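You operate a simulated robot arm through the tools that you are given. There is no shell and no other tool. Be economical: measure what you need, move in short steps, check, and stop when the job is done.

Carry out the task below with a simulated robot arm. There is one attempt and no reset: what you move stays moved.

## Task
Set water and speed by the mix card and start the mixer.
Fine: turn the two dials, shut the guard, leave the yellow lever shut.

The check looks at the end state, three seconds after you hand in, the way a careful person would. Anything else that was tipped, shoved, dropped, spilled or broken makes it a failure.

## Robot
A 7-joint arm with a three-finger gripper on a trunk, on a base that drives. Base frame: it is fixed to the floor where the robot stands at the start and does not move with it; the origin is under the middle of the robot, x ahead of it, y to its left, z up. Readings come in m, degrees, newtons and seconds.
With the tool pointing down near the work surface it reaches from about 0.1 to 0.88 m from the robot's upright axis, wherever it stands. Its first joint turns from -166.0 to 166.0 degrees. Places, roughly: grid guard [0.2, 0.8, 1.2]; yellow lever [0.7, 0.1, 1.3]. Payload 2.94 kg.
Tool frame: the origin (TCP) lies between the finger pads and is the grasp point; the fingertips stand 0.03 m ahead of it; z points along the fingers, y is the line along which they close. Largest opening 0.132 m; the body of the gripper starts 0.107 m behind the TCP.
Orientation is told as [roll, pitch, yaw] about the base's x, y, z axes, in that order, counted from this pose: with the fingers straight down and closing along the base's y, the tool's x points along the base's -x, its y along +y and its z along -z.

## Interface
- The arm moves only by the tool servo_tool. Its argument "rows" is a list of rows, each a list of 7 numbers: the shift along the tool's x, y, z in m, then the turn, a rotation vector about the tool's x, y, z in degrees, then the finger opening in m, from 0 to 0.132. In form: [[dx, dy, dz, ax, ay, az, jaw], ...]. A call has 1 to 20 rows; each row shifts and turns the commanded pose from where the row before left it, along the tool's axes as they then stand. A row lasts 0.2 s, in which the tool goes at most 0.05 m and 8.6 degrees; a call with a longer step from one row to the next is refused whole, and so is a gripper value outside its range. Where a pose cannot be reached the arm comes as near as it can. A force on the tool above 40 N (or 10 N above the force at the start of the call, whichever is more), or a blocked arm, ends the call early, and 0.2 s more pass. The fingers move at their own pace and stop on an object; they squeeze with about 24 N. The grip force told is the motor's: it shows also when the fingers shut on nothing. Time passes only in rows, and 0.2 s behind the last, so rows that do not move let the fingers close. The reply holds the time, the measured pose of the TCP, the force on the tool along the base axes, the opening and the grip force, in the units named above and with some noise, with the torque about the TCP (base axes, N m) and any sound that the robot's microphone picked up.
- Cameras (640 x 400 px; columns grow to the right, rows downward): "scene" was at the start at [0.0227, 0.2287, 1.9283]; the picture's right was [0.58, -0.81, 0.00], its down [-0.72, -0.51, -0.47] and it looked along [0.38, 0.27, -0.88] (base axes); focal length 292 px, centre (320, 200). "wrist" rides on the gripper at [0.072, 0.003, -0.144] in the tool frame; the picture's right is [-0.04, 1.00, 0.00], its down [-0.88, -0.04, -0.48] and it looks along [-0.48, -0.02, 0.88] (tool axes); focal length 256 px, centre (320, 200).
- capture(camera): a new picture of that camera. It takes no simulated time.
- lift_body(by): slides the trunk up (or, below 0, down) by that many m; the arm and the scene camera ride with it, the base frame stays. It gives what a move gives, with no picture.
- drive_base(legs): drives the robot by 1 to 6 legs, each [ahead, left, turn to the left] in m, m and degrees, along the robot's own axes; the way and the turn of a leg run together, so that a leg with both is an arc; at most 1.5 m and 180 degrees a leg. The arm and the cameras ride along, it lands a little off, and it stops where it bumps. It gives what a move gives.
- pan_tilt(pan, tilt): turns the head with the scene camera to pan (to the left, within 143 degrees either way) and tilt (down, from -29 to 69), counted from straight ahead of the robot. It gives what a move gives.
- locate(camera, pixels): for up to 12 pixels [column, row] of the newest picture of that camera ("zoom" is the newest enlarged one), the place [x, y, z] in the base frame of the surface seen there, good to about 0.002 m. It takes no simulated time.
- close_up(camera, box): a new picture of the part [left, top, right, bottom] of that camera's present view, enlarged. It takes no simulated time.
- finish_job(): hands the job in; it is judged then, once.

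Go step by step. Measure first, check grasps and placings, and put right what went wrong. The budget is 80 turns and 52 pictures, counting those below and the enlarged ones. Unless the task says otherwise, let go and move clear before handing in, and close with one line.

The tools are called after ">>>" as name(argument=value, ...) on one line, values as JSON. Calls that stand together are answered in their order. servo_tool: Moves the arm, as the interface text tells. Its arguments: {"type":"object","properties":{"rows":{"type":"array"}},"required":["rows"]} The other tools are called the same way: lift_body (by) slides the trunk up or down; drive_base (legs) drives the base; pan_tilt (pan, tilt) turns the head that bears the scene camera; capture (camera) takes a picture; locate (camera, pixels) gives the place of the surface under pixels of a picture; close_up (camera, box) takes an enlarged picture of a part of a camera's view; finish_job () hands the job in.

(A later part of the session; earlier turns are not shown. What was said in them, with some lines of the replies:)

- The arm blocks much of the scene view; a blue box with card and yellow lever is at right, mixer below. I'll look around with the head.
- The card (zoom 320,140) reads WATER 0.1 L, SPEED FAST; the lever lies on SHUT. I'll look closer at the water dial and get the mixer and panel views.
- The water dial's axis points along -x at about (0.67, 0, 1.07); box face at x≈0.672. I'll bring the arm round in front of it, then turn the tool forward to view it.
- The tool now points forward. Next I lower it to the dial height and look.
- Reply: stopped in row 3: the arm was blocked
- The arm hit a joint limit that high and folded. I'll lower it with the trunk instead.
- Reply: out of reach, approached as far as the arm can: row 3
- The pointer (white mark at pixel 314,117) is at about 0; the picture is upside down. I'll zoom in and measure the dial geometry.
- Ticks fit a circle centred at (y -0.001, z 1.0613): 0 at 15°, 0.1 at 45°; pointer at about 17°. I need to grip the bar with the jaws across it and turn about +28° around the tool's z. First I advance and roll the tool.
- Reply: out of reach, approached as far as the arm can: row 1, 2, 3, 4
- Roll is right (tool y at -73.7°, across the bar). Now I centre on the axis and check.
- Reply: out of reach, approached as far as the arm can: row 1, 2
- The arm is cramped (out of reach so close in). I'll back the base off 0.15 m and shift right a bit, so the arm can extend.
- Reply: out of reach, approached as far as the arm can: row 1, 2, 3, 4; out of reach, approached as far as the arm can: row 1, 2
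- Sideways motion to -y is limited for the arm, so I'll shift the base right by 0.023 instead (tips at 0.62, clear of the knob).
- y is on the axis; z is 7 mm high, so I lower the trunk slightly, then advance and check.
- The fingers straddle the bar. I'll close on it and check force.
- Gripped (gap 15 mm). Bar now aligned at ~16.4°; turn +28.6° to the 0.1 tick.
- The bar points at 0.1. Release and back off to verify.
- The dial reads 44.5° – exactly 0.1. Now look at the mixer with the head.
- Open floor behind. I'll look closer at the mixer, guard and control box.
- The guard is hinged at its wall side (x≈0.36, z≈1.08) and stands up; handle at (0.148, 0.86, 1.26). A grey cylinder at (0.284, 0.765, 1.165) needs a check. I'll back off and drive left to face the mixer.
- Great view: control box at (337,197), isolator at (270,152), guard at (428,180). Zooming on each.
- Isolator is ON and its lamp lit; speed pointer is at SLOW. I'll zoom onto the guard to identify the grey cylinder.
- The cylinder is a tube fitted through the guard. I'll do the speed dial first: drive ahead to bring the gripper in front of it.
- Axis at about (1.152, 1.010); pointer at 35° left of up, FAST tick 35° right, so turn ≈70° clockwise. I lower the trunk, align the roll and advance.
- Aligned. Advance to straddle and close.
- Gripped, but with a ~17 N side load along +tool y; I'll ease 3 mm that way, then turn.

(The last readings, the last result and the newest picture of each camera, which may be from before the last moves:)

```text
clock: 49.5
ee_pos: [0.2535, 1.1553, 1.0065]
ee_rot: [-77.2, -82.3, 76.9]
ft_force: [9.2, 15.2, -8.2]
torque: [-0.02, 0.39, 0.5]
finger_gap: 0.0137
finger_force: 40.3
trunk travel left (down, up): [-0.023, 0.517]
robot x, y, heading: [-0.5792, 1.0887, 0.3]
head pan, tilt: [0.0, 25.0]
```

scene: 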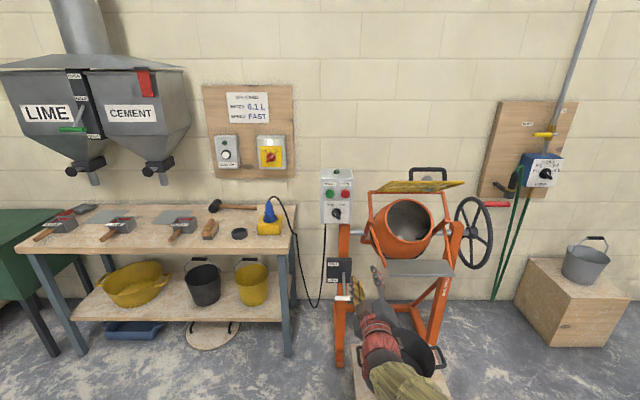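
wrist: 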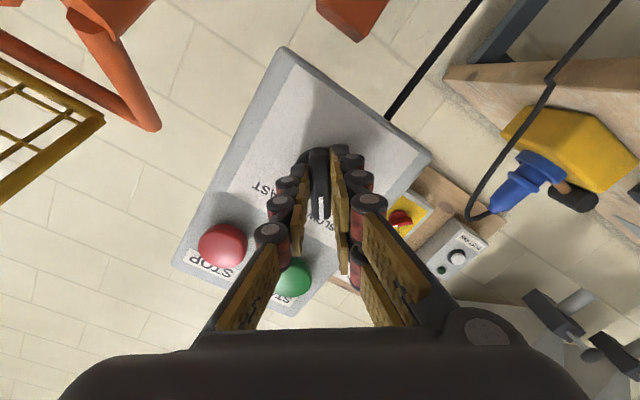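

>>> servo_tool(rows=[[0, 0.003, 0, 0, 0, 7, 0.005], [0, 0, 0, 0, 0, 7, 0.005], [0, 0, 0, 0, 0, 7, 0.005], [0, 0, 0, 0, 0, 7, 0.005]])

>>> capture(camera="wrist")

```text
clock: 50.4
ee_pos: [0.2422, 1.1595, 1.0149]
ee_rot: [79.7, -73.6, -83.0]
ft_force: [8.9, -22.8, -6.2]
torque: [-0.02, -0.03, -0.41]
finger_gap: 0.021
finger_force: 11.6
out of reach, approached as far as the arm can: row 3, 4
trunk travel left (down, up): [-0.023, 0.517]
robot x, y, heading: [-0.5786, 1.0839, -0.1]
head pan, tilt: [0.0, 25.0]
stopped in row 4: the force on the tool passed its limit at 104 N (the readings are from after the stop); the commanded pose is now the measured one
```

```text
19 pictures are left
```

wrist: 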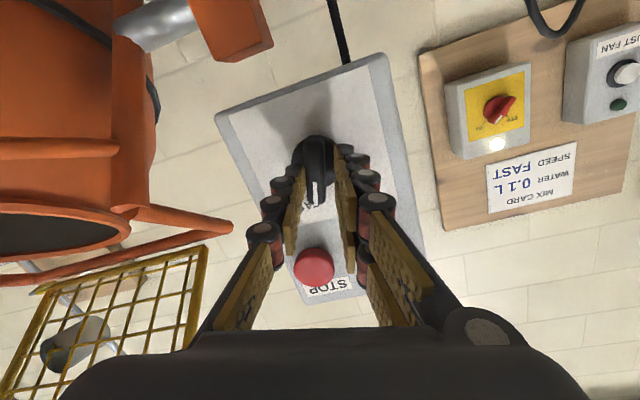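

The arm hit a limit near the end of the turn. I release, back off straight and look at the dial.

>>> servo_tool(rows=[[0, 0, 0, 0, 0, 0, 0.04], [0, 0, 0, 0, 0, 0, 0.05], [0, 0, 0, 0, 0, 0, 0.05], [0, 0, -0.03, 0, 0, 0, 0.05], [0, 0, -0.04, 0, 0, 0, 0.05]])

>>> capture(camera="wrist")

```text
clock: 51.6
ee_pos: [0.1698, 1.1694, 1.0191]
ee_rot: [79.6, -73.9, -82.7]
ft_force: [0.1, -0.2, -0.5]
torque: [0.05, -0.01, -0.01]
finger_gap: 0.05
finger_force: 0.0
trunk travel left (down, up): [-0.023, 0.517]
robot x, y, heading: [-0.5833, 1.0871, -0.2]
head pan, tilt: [0.0, 25.0]
```

```text
18 pictures are left
```

wrist: 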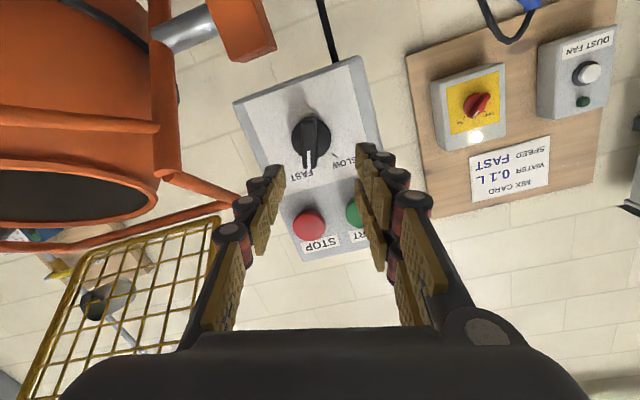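

>>> close_up(camera="wrist", box=[250, 90, 370, 190])

>>> locate(camera="zoom", pixels=[[310, 110], [310, 250], [312, 170], [315, 220], [285, 290], [312, 280]])

```text
4.00 times, centred on (310, 140) of wrist
```

zoom: 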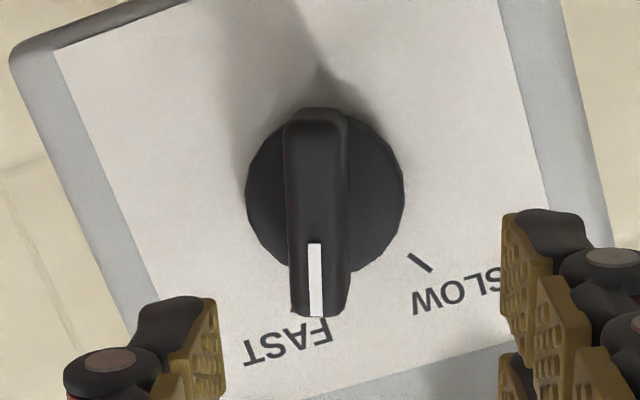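

```text
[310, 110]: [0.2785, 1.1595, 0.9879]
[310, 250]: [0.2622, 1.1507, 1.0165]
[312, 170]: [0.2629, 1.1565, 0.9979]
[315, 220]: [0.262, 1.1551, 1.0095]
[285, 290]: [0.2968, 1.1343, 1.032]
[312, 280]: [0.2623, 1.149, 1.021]
```

The pointer is now about 18° right of up; FAST needs ~35°. In free space I'll test whether the roll can go 19° further.

>>> servo_tool(rows=[[0, 0, -0.03, 0, 0, 5, 0.05], [0, 0, 0, 0, 0, 7, 0.05], [0, 0, 0, 0, 0, 7, 0.05], [0, 0, 0, 0, 0, 0, 0.05]])

```text
clock: 52.6
ee_pos: [0.1389, 1.2133, 1.068]
ee_rot: [83.3, -55.2, -87.9]
ft_force: [0.3, 0.0, 0.0]
torque: [0.05, 0.03, 0.01]
finger_gap: 0.05
finger_force: 0.0
out of reach, approached as far as the arm can: row 1, 2, 3
trunk travel left (down, up): [-0.023, 0.517]
robot x, y, heading: [-0.5807, 1.0855, -0.3]
head pan, tilt: [0.0, 25.0]
```

The roll only comes with a sideways shift (joint limit). Instead I'll nudge the bar's top to the right with closed fingers. First roll back to a comfortable angle.

>>> servo_tool(rows=[[0, 0, 0, 0, 0, -8, 0.02], [0, 0, 0, 0, 0, -8, 0.0], [0, 0, 0, 0, 0, -8, 0.0], [0, 0, 0, 0, 0, -8, 0.0], [0, 0, 0, 0, 0, -8, 0.0], [0, 0, 0, 0, 0, -8, 0.0], [0, 0, 0, 0, 0, 0, 0.0]])

>>> capture(camera="wrist")

```text
clock: 54.2
ee_pos: [0.1384, 1.2129, 1.0681]
ee_rot: [-78.2, -76.6, 76.1]
ft_force: [0.3, -0.4, 0.0]
torque: [-0.02, -0.05, -0.01]
finger_gap: 0.0
finger_force: 23.6
trunk travel left (down, up): [-0.023, 0.517]
robot x, y, heading: [-0.575, 1.0889, -0.3]
head pan, tilt: [0.0, 25.0]
```

```text
16 pictures are left
```

wrist: 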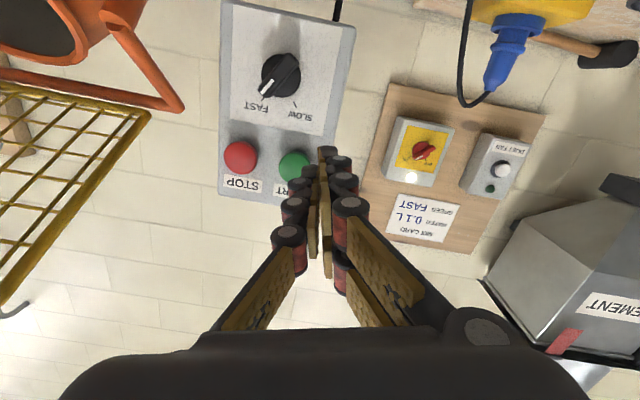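

Here the pointer (268,86) seems already at FAST. Zoom to check.

>>> close_up(camera="wrist", box=[220, 40, 340, 130])

>>> locate(camera="zoom", pixels=[[378, 130], [260, 240], [320, 190], [250, 250], [390, 295], [345, 160]])

```text
4.44 times, centred on (280, 85) of wrist
```

zoom: 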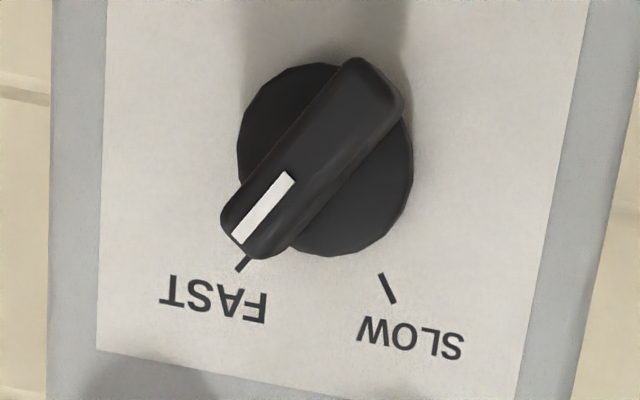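

```text
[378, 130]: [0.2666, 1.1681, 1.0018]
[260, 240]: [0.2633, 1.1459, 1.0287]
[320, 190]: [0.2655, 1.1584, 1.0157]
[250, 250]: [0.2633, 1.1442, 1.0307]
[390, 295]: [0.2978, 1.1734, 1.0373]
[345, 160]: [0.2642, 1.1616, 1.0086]
```

>>> locate(camera="zoom", pixels=[[238, 236], [288, 176], [375, 78], [315, 150], [230, 222], [266, 252], [350, 68], [398, 100], [250, 259], [239, 270], [381, 275], [394, 302]])

```text
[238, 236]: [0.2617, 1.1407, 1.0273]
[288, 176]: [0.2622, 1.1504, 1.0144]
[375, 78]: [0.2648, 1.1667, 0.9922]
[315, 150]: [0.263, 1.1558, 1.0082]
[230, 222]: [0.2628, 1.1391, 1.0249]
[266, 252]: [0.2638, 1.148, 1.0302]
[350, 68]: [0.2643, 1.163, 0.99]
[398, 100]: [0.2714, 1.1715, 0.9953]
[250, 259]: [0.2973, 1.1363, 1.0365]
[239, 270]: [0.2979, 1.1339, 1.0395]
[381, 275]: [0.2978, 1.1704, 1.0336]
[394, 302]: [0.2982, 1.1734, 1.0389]
```

The pointer measures 36.5° right of up, on the FAST tick – done. Now the guard: back off, raise the trunk and pitch the closed fingers ~30° down to push on the guard handle.

>>> drive_base(legs=[[-0.27, 0, 0]])

>>> lift_body(by=0.27)

>>> servo_tool(rows=[[0, 0, 0, 0, 0, 6, 0], [0, 0, 0, 0, 0, 7, 0], [0, 0, 0, 0, 8, 0, 0], [0, 0, 0, 0, 8, 0, 0], [0, 0, 0, 0, 8, 0, 0], [0, 0, 0, 0, 6, 0, 0], [0, 0, 0, 0, 0, 0, 0]])

```text
clock: 56.1
ee_pos: [-0.1309, 1.2146, 1.0665]
ee_rot: [-78.1, -76.8, 76.1]
ft_force: [0.9, 0.4, -0.5]
torque: [-0.01, -0.02, -0.03]
finger_gap: 0.0001
finger_force: 23.9
trunk travel left (down, up): [-0.023, 0.517]
robot x, y, heading: [-0.8483, 1.0871, -0.2]
head pan, tilt: [0.0, 25.0]
```

```text
clock: 58.9
ee_pos: [-0.131, 1.2153, 1.3371]
ee_rot: [-78.0, -76.8, 75.9]
ft_force: [-0.2, 0.5, -0.4]
torque: [0.04, 0.0, -0.01]
finger_gap: 0.0
finger_force: 24.2
trunk travel left (down, up): [-0.293, 0.247]
robot x, y, heading: [-0.8481, 1.0884, -0.0]
head pan, tilt: [0.0, 25.0]
```

```text
clock: 60.5
ee_pos: [-0.1309, 1.2152, 1.3364]
ee_rot: [-0.2, -57.2, -2.2]
ft_force: [0.5, -0.5, 0.0]
torque: [-0.01, -0.01, -0.02]
finger_gap: 0.0004
finger_force: 24.4
trunk travel left (down, up): [-0.293, 0.247]
robot x, y, heading: [-0.8502, 1.082, 0.1]
head pan, tilt: [0.0, 25.0]
```

Orientation is good (33° below level). Drive right and ahead so the fingers stand over the handle.

>>> drive_base(legs=[[0, -0.365, 0], [0.255, 0, 0]])

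>>> capture(camera="wrist")

```text
clock: 64.3
ee_pos: [0.1265, 0.8504, 1.336]
ee_rot: [-0.2, -57.1, -2.4]
ft_force: [0.1, -0.4, -0.7]
torque: [-0.03, 0.0, 0.02]
finger_gap: 0.0
finger_force: 23.7
trunk travel left (down, up): [-0.293, 0.247]
robot x, y, heading: [-0.5904, 0.7208, 0.2]
head pan, tilt: [0.0, 25.0]
```

```text
14 pictures are left
```

wrist: 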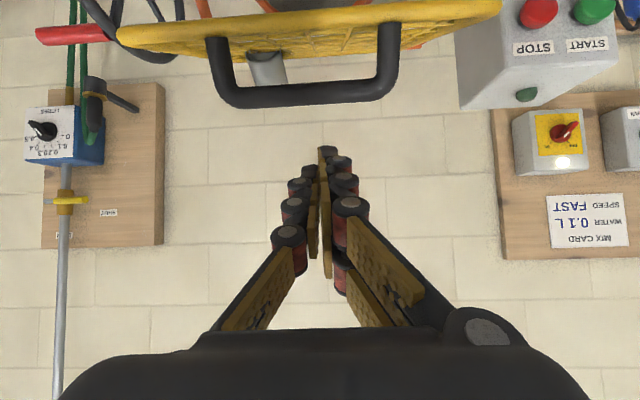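

The handle (220–390, 100) is centred under the fingers. I move 35 mm forward and press down with the trunk.

>>> servo_tool(rows=[[-0.019, 0, 0.029, 0, 0, 0, 0], [0, 0, 0, 0, 0, 0, 0]])

>>> lift_body(by=-0.11)

>>> capture(camera="wrist")

```text
clock: 64.9
ee_pos: [0.1607, 0.8478, 1.3369]
ee_rot: [-0.1, -57.4, -2.2]
ft_force: [0.2, -0.4, -0.3]
torque: [-0.02, -0.02, -0.02]
finger_gap: 0.0
finger_force: 23.3
trunk travel left (down, up): [-0.293, 0.247]
robot x, y, heading: [-0.5894, 0.7263, -0.1]
head pan, tilt: [0.0, 25.0]
```

```text
clock: 66.3
ee_pos: [0.1607, 0.8481, 1.2267]
ee_rot: [-0.1, -57.3, -2.4]
ft_force: [-1.1, -0.1, -0.2]
torque: [0.04, 0.01, 0.03]
finger_gap: 0.0
finger_force: 23.7
trunk travel left (down, up): [-0.183, 0.357]
robot x, y, heading: [-0.5935, 0.7251, -0.1]
head pan, tilt: [0.0, 25.0]
```

```text
13 pictures are left
```

wrist: 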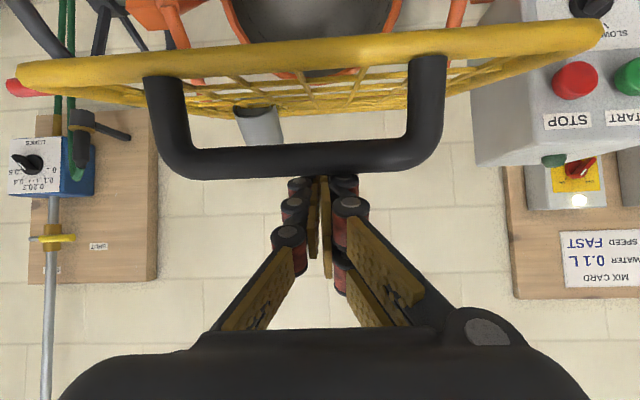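

>>> locate(camera="wrist", pixels=[[300, 165], [200, 160], [400, 155], [320, 65], [265, 125], [330, 190], [100, 70]])

>>> close_up(camera="scene", box=[300, 140, 520, 300])

```text
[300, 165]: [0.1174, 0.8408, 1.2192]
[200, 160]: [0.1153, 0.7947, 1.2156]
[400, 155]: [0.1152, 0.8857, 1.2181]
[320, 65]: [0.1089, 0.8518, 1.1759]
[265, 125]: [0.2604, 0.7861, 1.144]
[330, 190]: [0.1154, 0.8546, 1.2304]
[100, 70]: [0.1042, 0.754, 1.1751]
```

```text
2.50 times, centred on (410, 220) of scene
```

zoom: 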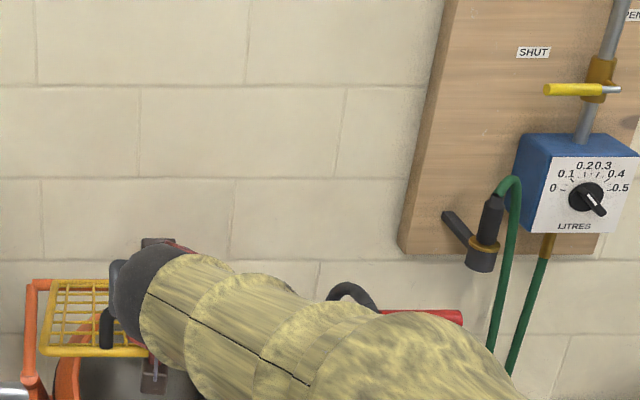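

The guard moves with the push (handle now at z≈1.22). I follow back a little in x and continue down.

>>> servo_tool(rows=[[0.0135, 0, -0.021, 0, 0, 0, 0], [0, 0, 0, 0, 0, 0, 0]])

>>> lift_body(by=-0.09)

>>> lift_body(by=-0.085)

>>> capture(camera="wrist")

```text
clock: 66.9
ee_pos: [0.1355, 0.8488, 1.2269]
ee_rot: [0.0, -57.3, -2.3]
ft_force: [-1.5, -0.9, 0.1]
torque: [-0.01, 0.01, 0.02]
finger_gap: 0.0
finger_force: 23.7
trunk travel left (down, up): [-0.183, 0.357]
robot x, y, heading: [-0.5915, 0.7205, 0.0]
head pan, tilt: [0.0, 25.0]
```

```text
clock: 68.1
ee_pos: [0.1356, 0.8491, 1.1383]
ee_rot: [-0.1, -57.3, -2.3]
ft_force: [0.8, -0.3, -0.2]
torque: [0.01, -0.02, 0.01]
finger_gap: 0.0
finger_force: 24.0
trunk travel left (down, up): [-0.093, 0.447]
robot x, y, heading: [-0.5913, 0.7229, -0.1]
head pan, tilt: [0.0, 25.0]
```

```text
clock: 69.3
ee_pos: [0.1358, 0.8502, 1.0535]
ee_rot: [-0.1, -57.3, -2.3]
ft_force: [-0.1, -0.3, 1.0]
torque: [-0.02, 0.0, 0.03]
finger_gap: 0.0
finger_force: 24.3
trunk travel left (down, up): [-0.008, 0.532]
robot x, y, heading: [-0.5868, 0.7215, 0.2]
head pan, tilt: [0.0, 25.0]
```

```text
11 pictures are left
```

wrist: 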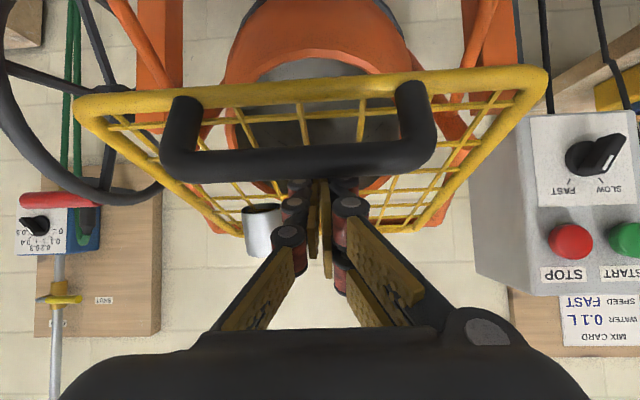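

The guard is coming down. The speed knob at (600,155) looks odd from here; zoom in on it.

>>> close_up(camera="wrist", box=[530, 105, 640, 205])

>>> locate(camera="zoom", pixels=[[395, 185], [365, 205], [420, 140], [230, 215], [300, 180], [270, 330], [415, 315]])

>>> locate(camera="wrist", pixels=[[300, 160], [310, 85], [255, 225], [262, 240], [240, 235], [420, 232], [320, 110], [100, 105], [275, 210]])

```text
4.00 times, centred on (585, 155) of wrist
```

zoom: 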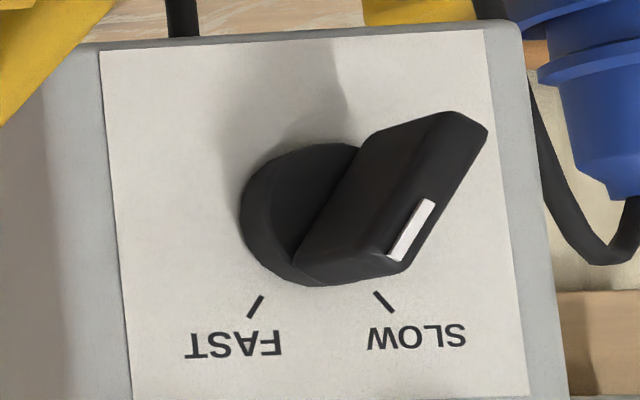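

```text
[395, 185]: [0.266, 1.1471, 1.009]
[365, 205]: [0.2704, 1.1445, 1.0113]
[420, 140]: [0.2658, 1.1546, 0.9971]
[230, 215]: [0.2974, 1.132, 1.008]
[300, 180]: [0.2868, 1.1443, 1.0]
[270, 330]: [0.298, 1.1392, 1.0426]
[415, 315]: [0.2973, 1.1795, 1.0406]
```

```text
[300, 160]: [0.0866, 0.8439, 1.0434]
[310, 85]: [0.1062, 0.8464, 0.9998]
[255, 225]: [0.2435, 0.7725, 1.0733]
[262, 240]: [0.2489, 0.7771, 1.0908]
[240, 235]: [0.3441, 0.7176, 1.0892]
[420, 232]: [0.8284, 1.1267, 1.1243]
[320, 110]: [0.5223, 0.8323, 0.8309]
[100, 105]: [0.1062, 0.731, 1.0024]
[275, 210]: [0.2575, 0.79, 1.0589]
```

FAST is intact (bar parallel to its tick). Continue pressing down with the arm.

>>> servo_tool(rows=[[0.0225, 0, 0.0204, 0, 0, 0, 0], [0.0225, 0, 0.0204, 0, 0, 0, 0], [0.0225, 0, 0.0204, 0, 0, 0, 0], [0, 0, 0, 0, 0, 0, 0]])

>>> capture(camera="wrist")

```text
clock: 70.5
ee_pos: [0.1531, 0.8505, 0.975]
ee_rot: [0.3, -58.3, -2.6]
ft_force: [5.3, 0.0, 3.6]
torque: [0.01, -0.21, 0.04]
finger_gap: 0.0
finger_force: 23.9
trunk travel left (down, up): [-0.008, 0.532]
robot x, y, heading: [-0.592, 0.7217, -0.0]
head pan, tilt: [0.0, 25.0]
stopped in row 4: the force on the tool passed its limit at 42 N (the readings are from after the stop); the commanded pose is now the measured one
```

```text
9 pictures are left
```

wrist: 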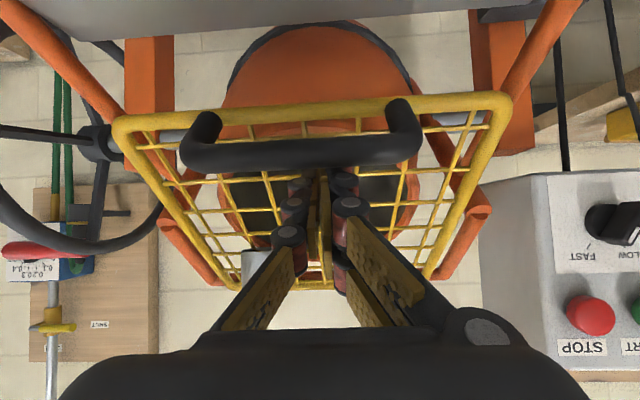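

Contact at 42 N – probably the guard has seated. Measure guard edges versus the drum rim.

>>> locate(camera="wrist", pixels=[[300, 155], [310, 108], [150, 125], [500, 105], [225, 280], [440, 270], [340, 190], [290, 245], [245, 130], [160, 170], [255, 262]])

>>> pan_tilt(pan=10, tilt=40)

>>> capture(camera="scene")

```text
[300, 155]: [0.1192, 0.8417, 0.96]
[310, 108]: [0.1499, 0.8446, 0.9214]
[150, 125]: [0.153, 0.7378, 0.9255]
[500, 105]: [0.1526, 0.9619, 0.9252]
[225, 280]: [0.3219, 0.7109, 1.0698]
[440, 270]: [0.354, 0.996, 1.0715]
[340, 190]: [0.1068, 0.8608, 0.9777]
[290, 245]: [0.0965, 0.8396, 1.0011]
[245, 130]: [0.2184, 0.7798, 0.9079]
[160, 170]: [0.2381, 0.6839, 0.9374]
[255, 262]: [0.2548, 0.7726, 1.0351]
```

```text
clock: 71.2
ee_pos: [0.1516, 0.8507, 0.9747]
ee_rot: [0.4, -58.2, -2.7]
ft_force: [4.0, -0.2, 4.9]
torque: [0.04, 0.1, -0.02]
finger_gap: 0.0
finger_force: 24.3
trunk travel left (down, up): [-0.008, 0.532]
robot x, y, heading: [-0.5923, 0.7204, -0.1]
head pan, tilt: [10.0, 40.0]
```

```text
8 pictures are left
```

scene: 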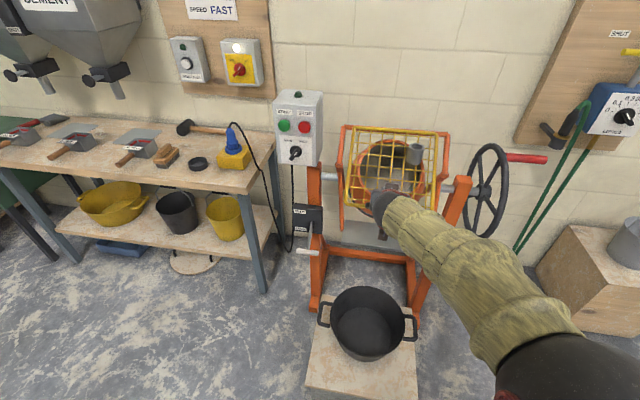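

The guard lies across the mouth (free edge at (0.15, 0.92), hinge side at z 1.07) and doesn't yield to 42 N. Back off along the fingers and check it stays.

>>> servo_tool(rows=[[-0.005, 0, -0.04, 0, 0, 0, 0], [-0.005, 0, -0.04, 0, 0, 0, 0], [0, 0, -0.04, 0, 0, 0, 0], [0, 0, 0, 0, 0, 0, 0]])

>>> drive_base(legs=[[-0.2, 0, 0]])

>>> close_up(camera="scene", box=[250, 60, 470, 220])

>>> locate(camera="zoom", pixels=[[260, 330], [400, 330], [330, 320], [300, 200], [440, 200]])

```text
clock: 72.2
ee_pos: [0.0551, 0.8526, 1.0459]
ee_rot: [0.4, -58.1, -2.6]
ft_force: [-0.5, -0.6, -0.4]
torque: [0.05, 0.01, 0.02]
finger_gap: 0.0
finger_force: 24.1
trunk travel left (down, up): [-0.008, 0.532]
robot x, y, heading: [-0.5919, 0.7174, -0.0]
head pan, tilt: [10.0, 40.0]
```

```text
clock: 73.8
ee_pos: [-0.1429, 0.8525, 1.0462]
ee_rot: [0.4, -58.0, -2.6]
ft_force: [0.4, 0.1, 0.2]
torque: [0.02, -0.01, 0.04]
finger_gap: 0.0
finger_force: 23.6
trunk travel left (down, up): [-0.008, 0.532]
robot x, y, heading: [-0.7881, 0.7213, -0.2]
head pan, tilt: [10.0, 40.0]
```

```text
2.50 times, centred on (360, 140) of scene
```

zoom: 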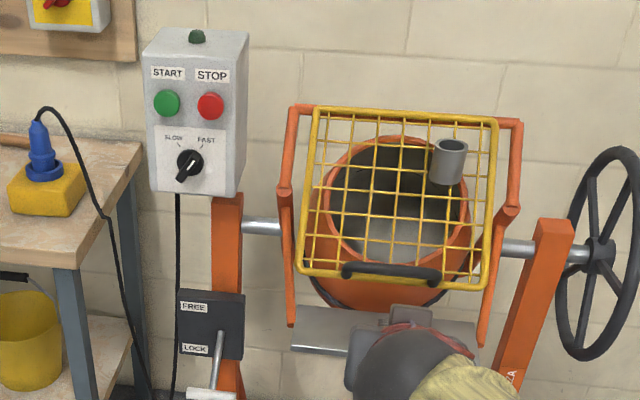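

```text
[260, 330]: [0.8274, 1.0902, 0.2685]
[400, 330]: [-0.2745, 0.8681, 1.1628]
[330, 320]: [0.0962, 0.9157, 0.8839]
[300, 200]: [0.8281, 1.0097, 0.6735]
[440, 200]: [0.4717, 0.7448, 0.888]
```

The guard lies shut over the mouth. Now for START at (0.274, 1.1835, 1.103): level the tool and drive left in front of it.

>>> drive_base(legs=[[0, 0.331, 0]])

>>> lift_body(by=0.06)

>>> servo_tool(rows=[[0, 0, 0, 0, -8, 0, 0], [0, 0, 0, 0, -8, 0, 0], [0, 0, 0, 0, -8, 0, 0], [0, 0, 0, 0, -7, 0, 0], [0, 0, 0, 0, 0, 0, 0]])

```text
clock: 76.0
ee_pos: [-0.1438, 1.1851, 1.0455]
ee_rot: [0.4, -58.2, -2.6]
ft_force: [-0.2, -0.8, 0.0]
torque: [-0.03, 0.01, 0.01]
finger_gap: 0.0
finger_force: 24.2
trunk travel left (down, up): [-0.008, 0.532]
robot x, y, heading: [-0.7891, 1.0548, -0.0]
head pan, tilt: [10.0, 40.0]
```

```text
clock: 77.0
ee_pos: [-0.1441, 1.1847, 1.1055]
ee_rot: [0.5, -58.1, -2.6]
ft_force: [0.0, -0.1, -0.1]
torque: [-0.03, -0.02, 0.0]
finger_gap: 0.0
finger_force: 23.8
trunk travel left (down, up): [-0.068, 0.472]
robot x, y, heading: [-0.7872, 1.0551, 0.2]
head pan, tilt: [10.0, 40.0]
```

```text
clock: 78.2
ee_pos: [-0.143, 1.186, 1.1058]
ee_rot: [12.8, -89.1, -15.0]
ft_force: [0.3, 0.6, 0.2]
torque: [0.01, -0.03, 0.0]
finger_gap: 0.0001
finger_force: 23.7
trunk travel left (down, up): [-0.068, 0.472]
robot x, y, heading: [-0.791, 1.0528, -0.0]
head pan, tilt: [10.0, 40.0]
```

>>> drive_base(legs=[[0.23, 0, 0]])

>>> servo_tool(rows=[[0, 0, 0.04, 0, 0, 0, 0], [0, 0, 0.04, 0, 0, 0, 0], [0, 0, 0.035, 0, 0, 0, 0], [0, 0, 0, 0, 0, 0, 0]])

>>> capture(camera="wrist")

```text
clock: 79.9
ee_pos: [0.0866, 1.1856, 1.1065]
ee_rot: [12.8, -89.1, -15.2]
ft_force: [-0.3, 0.1, -0.2]
torque: [-0.01, -0.01, -0.01]
finger_gap: 0.0002
finger_force: 23.8
trunk travel left (down, up): [-0.068, 0.472]
robot x, y, heading: [-0.5579, 1.0602, -0.0]
head pan, tilt: [10.0, 40.0]
```

```text
clock: 80.9
ee_pos: [0.2011, 1.184, 1.1023]
ee_rot: [11.7, -89.0, -13.8]
ft_force: [-0.5, -0.1, -0.1]
torque: [0.01, -0.01, 0.01]
finger_gap: 0.0003
finger_force: 24.1
trunk travel left (down, up): [-0.068, 0.472]
robot x, y, heading: [-0.5587, 1.0563, 0.1]
head pan, tilt: [10.0, 40.0]
```

```text
6 pictures are left
```

wrist: 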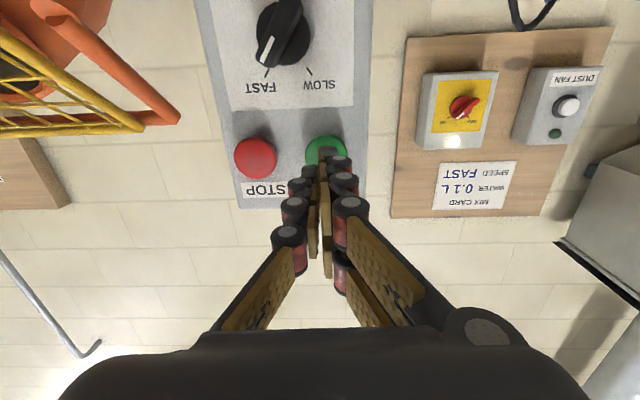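

Fingers are lined up with START (325,150). Press in small steps.

>>> servo_tool(rows=[[0, 0, 0.03, 0, 0, 0, 0], [0, 0, 0.01, 0, 0, 0, 0], [0, 0, 0.004, 0, 0, 0, 0], [0, 0, 0.004, 0, 0, 0, 0], [0, 0, 0.004, 0, 0, 0, 0], [0, 0, 0, 0, 0, 0, 0]])

```text
clock: 82.3
ee_pos: [0.2536, 1.1803, 1.1028]
ee_rot: [12.1, -89.1, -14.2]
ft_force: [-4.6, 1.6, 0.0]
torque: [0.0, -0.01, 0.08]
finger_gap: 0.0
finger_force: 24.3
trunk travel left (down, up): [-0.068, 0.472]
robot x, y, heading: [-0.5592, 1.0579, 0.1]
head pan, tilt: [10.0, 40.0]
heard: click
```

Click heard. Back off and listen.

>>> servo_tool(rows=[[0, 0, -0.03, 0, 0, 0, 0], [0, 0, -0.04, 0, 0, 0, 0], [0, 0, -0.04, 0, 0, 0, 0], [0, 0, 0, 0, 0, 0, 0]])

>>> drive_base(legs=[[-0.3, 0, 0]])

>>> pan_tilt(pan=0, tilt=35)

>>> capture(camera="scene")

```text
clock: 83.3
ee_pos: [0.144, 1.185, 1.1041]
ee_rot: [13.4, -89.1, -15.7]
ft_force: [-0.5, -0.5, 0.5]
torque: [0.01, 0.01, -0.01]
finger_gap: 0.0001
finger_force: 24.4
trunk travel left (down, up): [-0.068, 0.472]
robot x, y, heading: [-0.5578, 1.0541, -0.1]
head pan, tilt: [10.0, 40.0]
```

```text
clock: 85.4
ee_pos: [-0.1546, 1.1844, 1.1052]
ee_rot: [12.5, -89.1, -14.7]
ft_force: [0.6, 0.2, -0.3]
torque: [-0.02, -0.03, -0.01]
finger_gap: 0.0001
finger_force: 24.2
trunk travel left (down, up): [-0.068, 0.472]
robot x, y, heading: [-0.8565, 1.0539, 0.1]
head pan, tilt: [10.0, 40.0]
```

```text
clock: 86.1
ee_pos: [-0.1538, 1.1855, 1.1029]
ee_rot: [12.7, -89.2, -14.8]
ft_force: [-0.4, -0.6, -0.6]
torque: [0.02, -0.02, 0.0]
finger_gap: 0.0001
finger_force: 24.2
trunk travel left (down, up): [-0.068, 0.472]
robot x, y, heading: [-0.858, 1.0517, -0.1]
head pan, tilt: [0.0, 35.0]
```

```text
5 pictures are left
```

scene: 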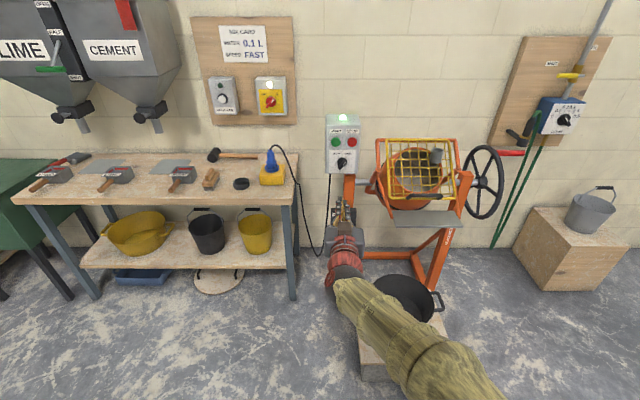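

The green lamp on the control box (343,117) is lit. One last close check of dial, guard and water box.

>>> close_up(camera="scene", box=[315, 100, 475, 220])

>>> close_up(camera="scene", box=[500, 50, 610, 150])

```text
3.33 times, centred on (395, 160) of scene
```

zoom: 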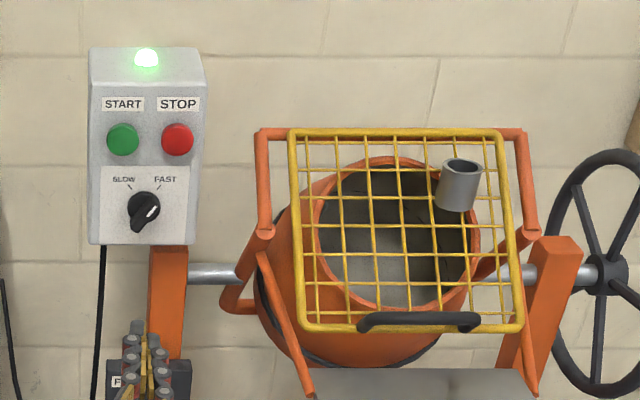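

```text
4.00 times, centred on (555, 100) of scene
```

zoom: 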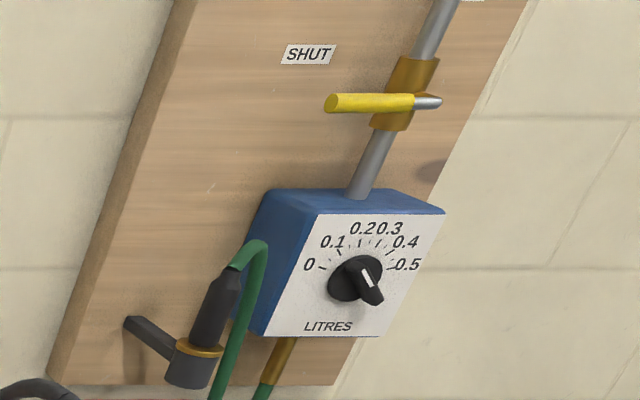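

The lamp is lit, the guard is shut, speed is at FAST, water is at 0.1, and the lever is shut with the arm clear, so I'm handing in.

>>> finish_job()

```text
The job is handed in.
```

The mixer is started: water is set to 0.1 L, speed to FAST, the guard is shut and the yellow lever is still on SHUT. START clicked and the green lamp on the control box came on, but I did not confirm the drum turning.
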